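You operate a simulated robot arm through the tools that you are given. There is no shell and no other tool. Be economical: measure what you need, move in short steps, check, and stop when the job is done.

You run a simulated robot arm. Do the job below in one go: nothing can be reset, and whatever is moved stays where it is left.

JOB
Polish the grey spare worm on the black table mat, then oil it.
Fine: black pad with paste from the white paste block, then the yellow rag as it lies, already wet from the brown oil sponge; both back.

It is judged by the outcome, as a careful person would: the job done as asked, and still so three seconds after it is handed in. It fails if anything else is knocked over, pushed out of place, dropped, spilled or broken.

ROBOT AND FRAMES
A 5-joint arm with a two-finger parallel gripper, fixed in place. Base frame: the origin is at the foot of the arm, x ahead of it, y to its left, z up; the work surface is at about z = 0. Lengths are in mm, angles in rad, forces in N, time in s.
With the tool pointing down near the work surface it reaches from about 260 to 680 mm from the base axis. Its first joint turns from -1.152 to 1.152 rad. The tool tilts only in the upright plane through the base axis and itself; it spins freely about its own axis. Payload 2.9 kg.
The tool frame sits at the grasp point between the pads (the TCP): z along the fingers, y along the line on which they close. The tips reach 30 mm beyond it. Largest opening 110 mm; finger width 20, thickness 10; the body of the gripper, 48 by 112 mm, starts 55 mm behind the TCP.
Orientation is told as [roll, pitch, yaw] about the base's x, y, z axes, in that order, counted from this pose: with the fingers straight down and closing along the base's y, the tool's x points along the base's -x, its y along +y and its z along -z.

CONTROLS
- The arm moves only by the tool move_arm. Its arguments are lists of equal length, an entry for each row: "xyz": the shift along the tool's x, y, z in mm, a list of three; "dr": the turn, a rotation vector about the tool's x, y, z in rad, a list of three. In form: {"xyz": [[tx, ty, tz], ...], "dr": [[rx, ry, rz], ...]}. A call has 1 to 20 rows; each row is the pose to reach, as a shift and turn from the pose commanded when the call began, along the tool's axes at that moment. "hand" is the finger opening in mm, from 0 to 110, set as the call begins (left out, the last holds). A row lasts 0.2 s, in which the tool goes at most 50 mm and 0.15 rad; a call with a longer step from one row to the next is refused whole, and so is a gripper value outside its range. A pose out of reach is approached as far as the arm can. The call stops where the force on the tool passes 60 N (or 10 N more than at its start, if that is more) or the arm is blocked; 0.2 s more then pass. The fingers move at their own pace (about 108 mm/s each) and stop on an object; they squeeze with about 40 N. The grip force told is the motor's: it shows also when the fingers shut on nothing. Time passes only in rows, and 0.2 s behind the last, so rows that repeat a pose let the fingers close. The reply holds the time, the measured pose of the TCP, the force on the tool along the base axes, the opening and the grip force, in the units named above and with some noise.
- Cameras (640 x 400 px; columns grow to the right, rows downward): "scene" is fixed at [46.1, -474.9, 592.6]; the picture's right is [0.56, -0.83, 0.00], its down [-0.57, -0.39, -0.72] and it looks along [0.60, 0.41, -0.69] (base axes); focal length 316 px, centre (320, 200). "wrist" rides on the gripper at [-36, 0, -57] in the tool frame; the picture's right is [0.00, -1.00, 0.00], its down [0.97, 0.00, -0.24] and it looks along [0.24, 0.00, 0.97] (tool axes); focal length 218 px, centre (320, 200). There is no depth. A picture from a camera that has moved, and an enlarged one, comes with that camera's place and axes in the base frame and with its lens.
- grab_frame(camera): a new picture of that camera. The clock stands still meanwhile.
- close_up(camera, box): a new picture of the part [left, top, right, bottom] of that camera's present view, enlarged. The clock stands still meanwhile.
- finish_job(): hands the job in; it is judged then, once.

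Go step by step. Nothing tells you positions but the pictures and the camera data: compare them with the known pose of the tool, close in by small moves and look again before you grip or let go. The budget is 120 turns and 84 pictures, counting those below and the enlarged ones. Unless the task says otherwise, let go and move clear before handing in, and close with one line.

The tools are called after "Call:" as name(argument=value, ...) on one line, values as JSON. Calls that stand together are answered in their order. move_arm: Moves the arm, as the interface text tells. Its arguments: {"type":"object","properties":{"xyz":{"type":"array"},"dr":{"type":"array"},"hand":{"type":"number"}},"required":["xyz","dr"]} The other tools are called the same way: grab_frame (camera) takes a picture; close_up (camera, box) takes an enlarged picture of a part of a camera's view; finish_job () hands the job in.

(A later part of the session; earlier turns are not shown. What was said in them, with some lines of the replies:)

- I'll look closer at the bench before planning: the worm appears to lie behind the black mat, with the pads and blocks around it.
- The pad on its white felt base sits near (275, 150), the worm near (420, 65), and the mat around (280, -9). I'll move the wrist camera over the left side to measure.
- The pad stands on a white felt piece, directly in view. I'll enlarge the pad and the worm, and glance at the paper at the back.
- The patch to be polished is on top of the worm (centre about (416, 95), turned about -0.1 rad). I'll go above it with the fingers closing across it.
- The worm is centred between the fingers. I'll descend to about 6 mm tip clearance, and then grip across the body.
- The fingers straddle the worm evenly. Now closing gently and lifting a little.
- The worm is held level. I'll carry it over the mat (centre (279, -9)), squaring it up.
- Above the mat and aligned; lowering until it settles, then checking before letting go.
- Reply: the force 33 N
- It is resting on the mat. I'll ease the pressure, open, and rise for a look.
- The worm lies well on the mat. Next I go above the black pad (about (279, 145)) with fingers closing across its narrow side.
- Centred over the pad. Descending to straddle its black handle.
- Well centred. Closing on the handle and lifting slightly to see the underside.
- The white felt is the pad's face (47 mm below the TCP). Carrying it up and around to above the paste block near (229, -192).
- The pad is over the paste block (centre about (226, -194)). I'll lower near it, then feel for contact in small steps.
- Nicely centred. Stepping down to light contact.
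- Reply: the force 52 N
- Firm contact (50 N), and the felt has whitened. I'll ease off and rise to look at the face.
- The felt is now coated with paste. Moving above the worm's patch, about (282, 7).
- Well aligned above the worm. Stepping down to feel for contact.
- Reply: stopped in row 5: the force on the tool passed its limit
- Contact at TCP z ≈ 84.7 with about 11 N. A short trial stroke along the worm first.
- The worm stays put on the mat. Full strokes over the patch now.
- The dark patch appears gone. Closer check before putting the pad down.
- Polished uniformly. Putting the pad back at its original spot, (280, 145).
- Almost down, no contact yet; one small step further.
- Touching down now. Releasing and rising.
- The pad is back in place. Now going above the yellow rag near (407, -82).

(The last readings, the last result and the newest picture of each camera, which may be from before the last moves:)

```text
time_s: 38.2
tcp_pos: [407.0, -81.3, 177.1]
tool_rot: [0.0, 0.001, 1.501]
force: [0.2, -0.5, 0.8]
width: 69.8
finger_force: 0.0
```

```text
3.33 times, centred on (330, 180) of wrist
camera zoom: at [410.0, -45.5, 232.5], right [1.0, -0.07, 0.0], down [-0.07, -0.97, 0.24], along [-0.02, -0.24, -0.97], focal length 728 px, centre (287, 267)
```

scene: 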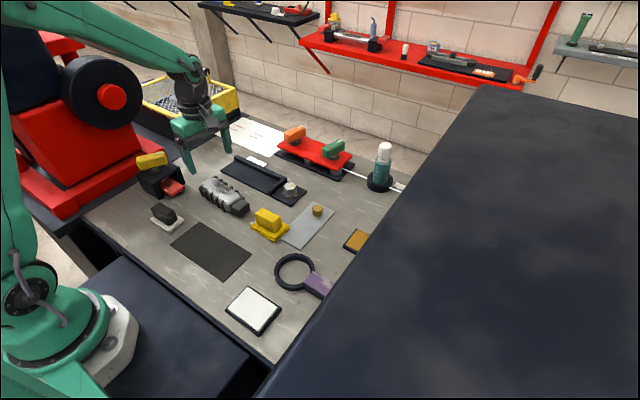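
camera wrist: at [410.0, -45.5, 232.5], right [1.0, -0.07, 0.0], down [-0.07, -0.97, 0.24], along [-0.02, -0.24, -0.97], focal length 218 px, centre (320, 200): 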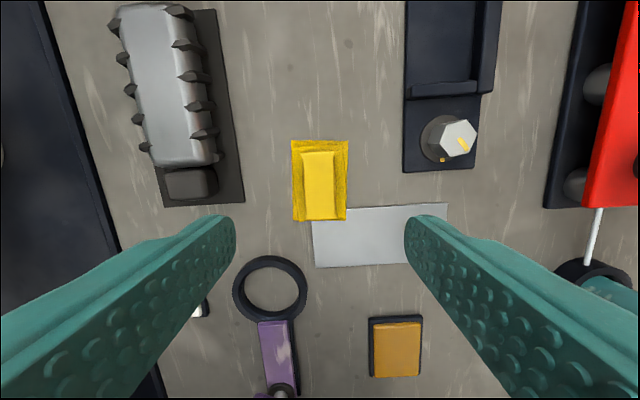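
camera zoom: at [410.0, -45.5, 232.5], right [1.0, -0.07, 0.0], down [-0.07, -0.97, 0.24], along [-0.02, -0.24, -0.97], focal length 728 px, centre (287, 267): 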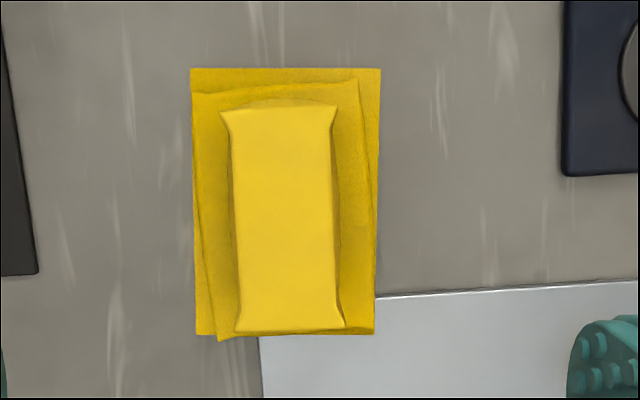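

The rag sits centred under the tool, its handle aligned. Lowering around the handle, tips kept above the cloth.

Call:
move_arm(xyz=[[0, 0, 40], [0, 0, 80], [0, 0, 110], [0, 0, 125], [0, 0, 131], [0, 0, 131]], dr=[[0, 0, 0], [0, 0, 0], [0, 0, 0], [0, 0, 0], [0, 0, 0], [0, 0, 0]])

Call:
grab_frame(camera="wrist")

Call:
close_up(camera="scene", box=[220, 160, 340, 260])

```text
time_s: 39.6
tcp_pos: [407.8, -80.1, 45.8]
tool_rot: [-0.001, 0.0, 1.5]
force: [0.0, 0.4, 0.4]
width: 70.0
finger_force: 0.0
```

```text
40 pictures are left
camera wrist: at [409.2, -44.8, 101.7], right [1.0, -0.07, 0.0], down [-0.07, -0.97, 0.24], along [-0.02, -0.24, -0.97], focal length 218 px, centre (320, 200)
```

wrist: 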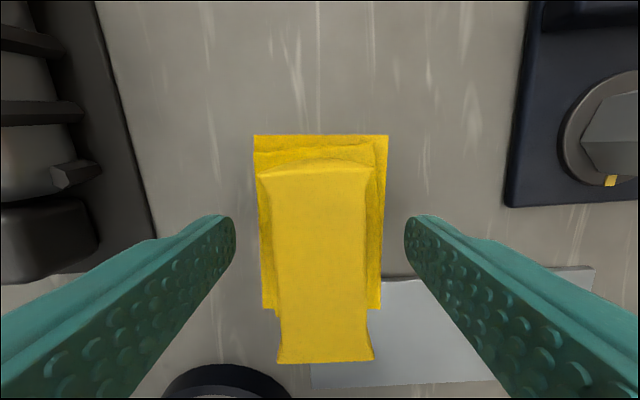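

```text
4.00 times, centred on (280, 210) of scene
camera zoom: at [46.1, -474.9, 592.6], right [0.56, -0.83, 0.0], down [-0.57, -0.39, -0.72], along [0.6, 0.41, -0.69], focal length 1266 px, centre (480, 160)
```

zoom: 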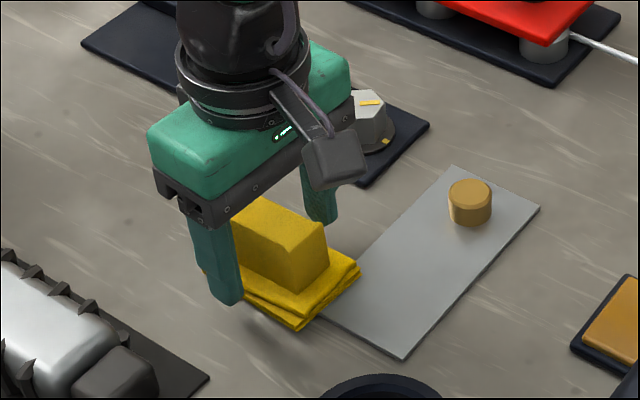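

Good straddle. Closing on the rag's handle and lifting gently.

Call:
move_arm(xyz=[[0, 0, 0], [0, 0, 0], [0, 0, 0], [0, 0, 0]], dr=[[0, 0, 0], [0, 0, 0], [0, 0, 0], [0, 0, 0]], hand=10)

Call:
move_arm(xyz=[[0, 0, -5], [0, 0, -15], [0, 0, -35], [0, 0, -70], [0, 0, -70]], dr=[[0, 0, 0], [0, 0, 0], [0, 0, 0], [0, 0, 0], [0, 0, 0]])

Call:
close_up(camera="scene", box=[200, 140, 340, 260])

Call:
grab_frame(camera="wrist")

```text
time_s: 40.6
tcp_pos: [407.9, -81.9, 45.7]
tool_rot: [0.001, 0.0, 1.502]
force: [1.4, 0.6, 1.2]
width: 29.3
finger_force: 39.9
```

```text
time_s: 41.9
tcp_pos: [406.7, -82.0, 115.9]
tool_rot: [0.0, -0.001, 1.5]
force: [0.0, 0.4, -0.4]
width: 28.9
finger_force: 39.8
```

```text
3.33 times, centred on (270, 200) of scene
camera zoom: at [46.1, -474.9, 592.6], right [0.56, -0.83, 0.0], down [-0.57, -0.39, -0.72], along [0.6, 0.41, -0.69], focal length 1055 px, centre (487, 200)
```

zoom: 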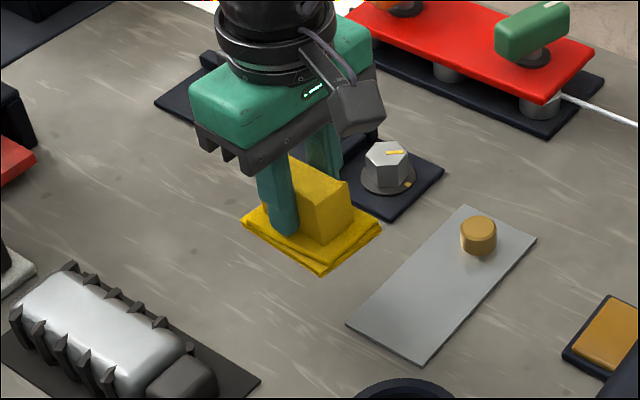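

```text
37 pictures are left
camera wrist: at [409.4, -45.8, 171.6], right [1.0, -0.07, 0.0], down [-0.07, -0.97, 0.24], along [-0.02, -0.24, -0.97], focal length 218 px, centre (320, 200)
```

wrist: 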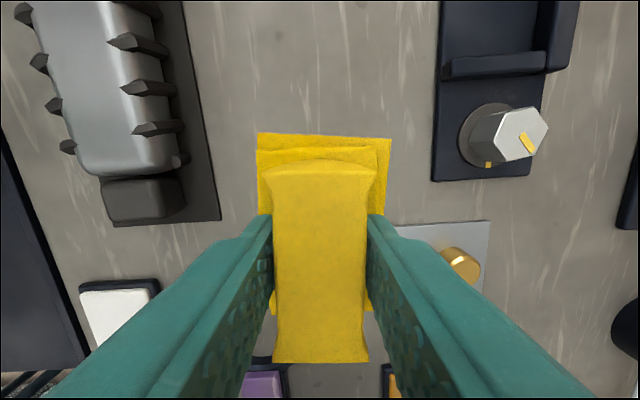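

The rag is in hand. Carrying it over the worm.

Call:
move_arm(xyz=[[-20, 33, -5], [-40, 66, -5], [-60, 99, -5], [-80, 132, -5], [-80, 132, 12], [-80, 132, 21], [-80, 132, 21]], dr=[[0, 0, -0.02], [0, 0, -0.04], [0, 0, -0.06], [0, 0, -0.07], [0, 0, -0.07], [0, 0, -0.07], [0, 0, -0.07]])

Call:
close_up(camera="scene", box=[130, 170, 270, 290])

```text
time_s: 43.5
tcp_pos: [281.3, 8.1, 93.9]
tool_rot: [0.0, -0.001, 1.571]
force: [0.0, 0.6, 0.1]
width: 29.0
finger_force: 39.8
```

```text
3.33 times, centred on (200, 230) of scene
camera zoom: at [46.1, -474.9, 592.6], right [0.56, -0.83, 0.0], down [-0.57, -0.39, -0.72], along [0.6, 0.41, -0.69], focal length 1055 px, centre (720, 100)
```

zoom: 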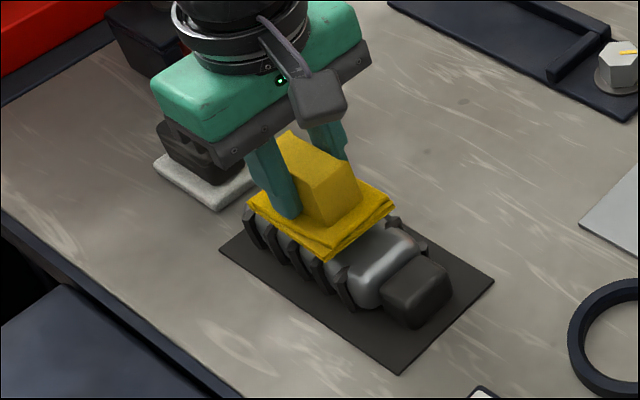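

Aligned above the worm; stepping down to feel contact.

Call:
move_arm(xyz=[[0, 0, 4], [0, 0, 7], [0, 0, 8.5], [0, 0, 9.5], [0, 0, 9.5]], dr=[[0, 0, 0], [0, 0, 0], [0, 0, 0], [0, 0, 0], [0, 0, 0]])

```text
time_s: 44.6
tcp_pos: [282.0, 8.1, 84.6]
tool_rot: [0.0, 0.0, 1.571]
force: [0.0, -0.7, -0.2]
width: 28.8
finger_force: 39.8
```

Call:
move_arm(xyz=[[0, 0, 0.6], [0, 0, 1.2], [0, 0, 1.2]], dr=[[0, 0, 0], [0, 0, 0], [0, 0, 0]])

```text
time_s: 45.5
tcp_pos: [281.1, 7.3, 84.4]
tool_rot: [-0.001, -0.001, 1.57]
force: [0.2, 0.6, -1.1]
width: 28.9
finger_force: 40.1
```

Call:
move_arm(xyz=[[0, 0, 0.5], [0, 0, 1], [0, 0, 1]], dr=[[0, 0, 0], [0, 0, 0], [0, 0, 0]])

```text
time_s: 46.2
tcp_pos: [281.5, 7.6, 82.7]
tool_rot: [0.002, 0.0, 1.573]
force: [-0.3, -0.5, -0.5]
width: 28.9
finger_force: 40.3
```

Call:
move_arm(xyz=[[0, 0, 0.5], [0, 0, 1], [0, 0, 1]], dr=[[0, 0, 0], [0, 0, 0], [0, 0, 0]])

Call:
close_up(camera="scene", box=[165, 190, 255, 260])

```text
time_s: 47.0
tcp_pos: [280.9, 7.3, 81.5]
tool_rot: [-0.001, 0.001, 1.572]
force: [-3.2, -2.7, 12.2]
width: 29.2
finger_force: 40.0
```

```text
5.71 times, centred on (210, 225) of scene
camera zoom: at [46.1, -474.9, 592.6], right [0.56, -0.83, 0.0], down [-0.57, -0.39, -0.72], along [0.6, 0.41, -0.69], focal length 1809 px, centre (949, 57)
```

zoom: 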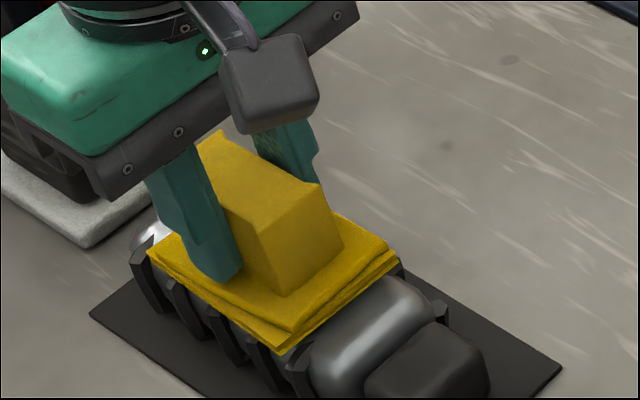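

Light contact (12 N). Wiping full strokes along the worm.

Call:
move_arm(xyz=[[8, 0, 0], [16, 0, 0], [25, 0, 0], [15, 0, 0], [5, 0, 0], [-5, 0, 0], [-15, 0, 0], [-25, 0, 0], [-15, 0, 0], [-5, 0, 0], [5, 0, 0], [15, 0, 0], [25, 0, 0], [15, 0, 0], [5, 0, 0], [-5, 0, 0], [-15, 0, 0], [-25, 0, 0], [-12, 0, 0], [0, 0, 0]], dr=[[0, 0, 0], [0, 0, 0], [0, 0, 0], [0, 0, 0], [0, 0, 0], [0, 0, 0], [0, 0, 0], [0, 0, 0], [0, 0, 0], [0, 0, 0], [0, 0, 0], [0, 0, 0], [0, 0, 0], [0, 0, 0], [0, 0, 0], [0, 0, 0], [0, 0, 0], [0, 0, 0], [0, 0, 0], [0, 0, 0]])

Call:
move_arm(xyz=[[0, 0, -8], [0, -10, -30], [10, -50, -36], [20, -95, -36], [20, -95, -36]], dr=[[0, 0, 0], [0, 0, 0], [0, 0, 0], [0, 0, 0], [0, 0, 0]])

Call:
close_up(camera="scene", box=[165, 200, 255, 260])

Call:
grab_frame(camera="wrist")

```text
time_s: 51.2
tcp_pos: [281.5, 7.6, 82.6]
tool_rot: [0.0, -0.001, 1.572]
force: [0.9, 2.5, 4.8]
width: 29.0
finger_force: 39.9
```

```text
time_s: 52.5
tcp_pos: [376.2, -13.4, 116.4]
tool_rot: [0.0, 0.0, 1.571]
force: [0.1, -0.4, -0.4]
width: 29.1
finger_force: 40.1
```

```text
6.67 times, centred on (210, 230) of scene
camera zoom: at [46.1, -474.9, 592.6], right [0.56, -0.83, 0.0], down [-0.57, -0.39, -0.72], along [0.6, 0.41, -0.69], focal length 2110 px, centre (1053, 0)
```

zoom: 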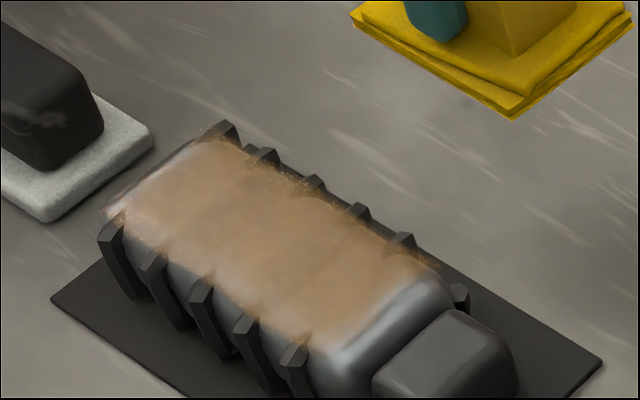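

```text
33 pictures are left
camera wrist: at [376.3, 23.6, 173.2], right [1.0, 0.0, 0.0], down [0.0, -0.97, 0.24], along [0.0, -0.24, -0.97], focal length 218 px, centre (320, 200)
```

wrist: 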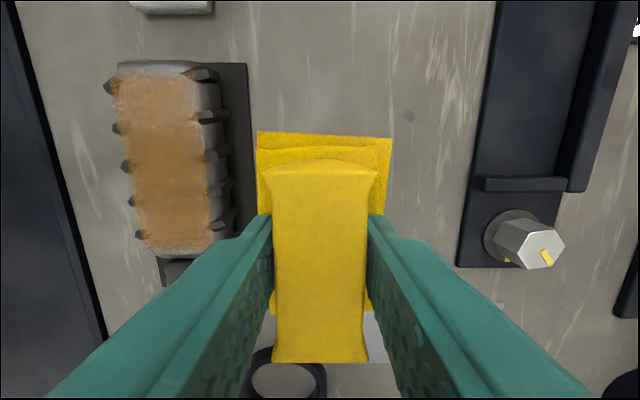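

The top now carries an even oil film. Returning the rag to its place at (407.5, -81), turned as it was.

Call:
move_arm(xyz=[[34, -16, 0], [67.9, -31.3, 0], [67.9, -31.3, 35], [67.9, -31.3, 58], [67.9, -31.3, 67], [67.9, -31.3, 69], [67.9, -31.3, 69]], dr=[[0, 0, 0.035], [0, 0, 0.07], [0, 0, 0.07], [0, 0, 0.07], [0, 0, 0.07], [0, 0, 0.07], [0, 0, 0.07]])

Call:
close_up(camera="scene", box=[220, 160, 340, 260])

```text
time_s: 54.0
tcp_pos: [406.4, -81.0, 49.3]
tool_rot: [0.0, -0.001, 1.501]
force: [-0.4, 0.2, -0.5]
width: 29.4
finger_force: 39.9
```

```text
4.00 times, centred on (280, 210) of scene
camera zoom: at [46.1, -474.9, 592.6], right [0.56, -0.83, 0.0], down [-0.57, -0.39, -0.72], along [0.6, 0.41, -0.69], focal length 1266 px, centre (480, 160)
```

zoom: 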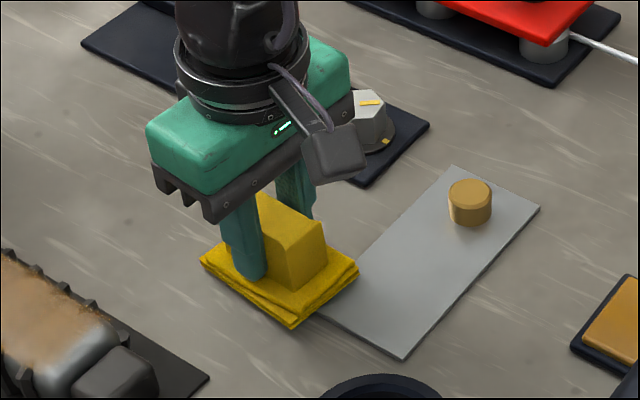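

Just above its spot; nudging 1–2 mm to match and setting down.

Call:
move_arm(xyz=[[1.5, -1.2, 1], [1.5, -1.2, 2], [1.5, -1.2, 2.6], [1.5, -1.2, 2.6]], dr=[[0, 0, 0], [0, 0, 0], [0, 0, 0], [0, 0, 0]])

Call:
close_up(camera="scene", box=[220, 160, 340, 260])

```text
time_s: 55.0
tcp_pos: [408.8, -81.9, 45.6]
tool_rot: [0.0, 0.0, 1.502]
force: [0.2, 0.5, -1.9]
width: 29.0
finger_force: 39.7
```

```text
4.00 times, centred on (280, 210) of scene
camera zoom: at [46.1, -474.9, 592.6], right [0.56, -0.83, 0.0], down [-0.57, -0.39, -0.72], along [0.6, 0.41, -0.69], focal length 1266 px, centre (480, 160)
```

zoom: 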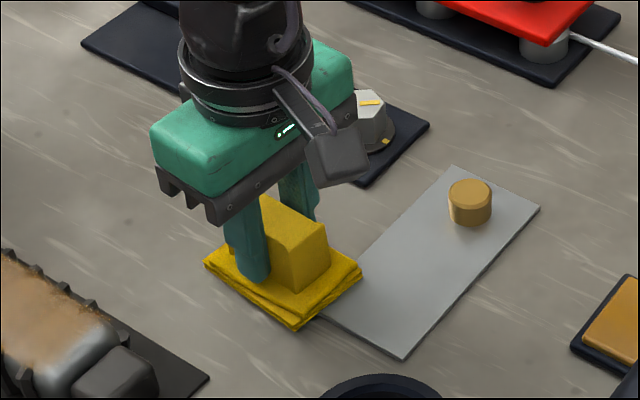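

Matches the original spot; a last half-millimetre, then let go and rise.

Call:
move_arm(xyz=[[0, 0, 0.6], [0, 0, 0.6]], dr=[[0, 0, 0], [0, 0, 0]])

Call:
move_arm(xyz=[[0, 0, 0], [0, 0, 0], [0, 0, 0], [0, 0, -20], [0, 0, -50], [0, 0, -95], [0, 0, -140], [0, 0, -170]], dr=[[0, 0, 0], [0, 0, 0], [0, 0, 0], [0, 0, 0], [0, 0, 0], [0, 0, 0], [0, 0, 0], [0, 0, 0]], hand=70)

Call:
grab_frame(camera="wrist")

Call:
close_up(camera="scene", box=[130, 150, 350, 290])

Call:
grab_frame(camera="scene")

```text
time_s: 55.6
tcp_pos: [409.8, -82.0, 45.9]
tool_rot: [0.001, 0.0, 1.501]
force: [0.5, -0.4, 0.2]
width: 28.9
finger_force: 39.9
```

```text
time_s: 57.5
tcp_pos: [408.8, -82.9, 215.7]
tool_rot: [0.001, 0.0, 1.502]
force: [0.4, 1.0, 0.2]
width: 70.1
finger_force: 0.0
```

```text
30 pictures are left
camera wrist: at [410.7, -45.5, 271.7], right [1.0, -0.07, 0.0], down [-0.07, -0.97, 0.24], along [-0.02, -0.24, -0.97], focal length 218 px, centre (320, 200)
```

wrist: 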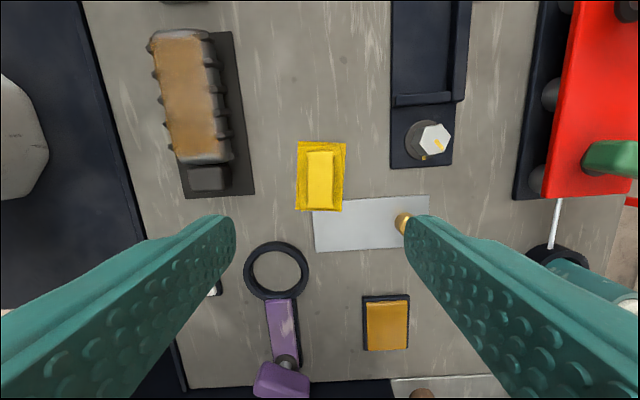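

```text
2.86 times, centred on (240, 220) of scene
camera zoom: at [46.1, -474.9, 592.6], right [0.56, -0.83, 0.0], down [-0.57, -0.39, -0.72], along [0.6, 0.41, -0.69], focal length 904 px, centre (549, 143)
```

zoom: 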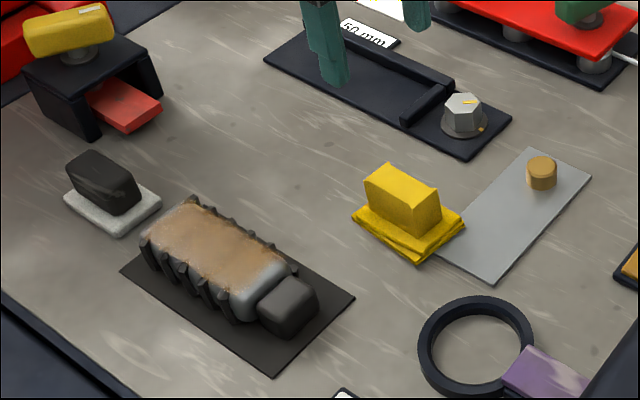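

```text
28 pictures are left
```

scene: 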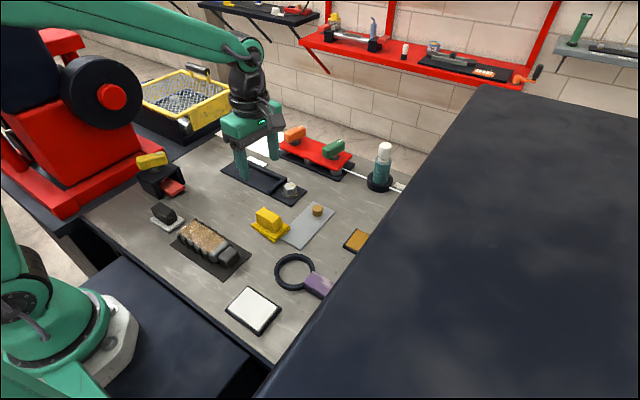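

The worm lies on the mat, polished and oiled. The pad and rag are back in place, nothing else has moved and the arm is clear.

Call:
finish_job()

```text
The job is handed in.
```

The worm was moved onto the black mat, polished with the pasted black pad and oiled with the yellow rag; both are back in their places and the job is handed in.
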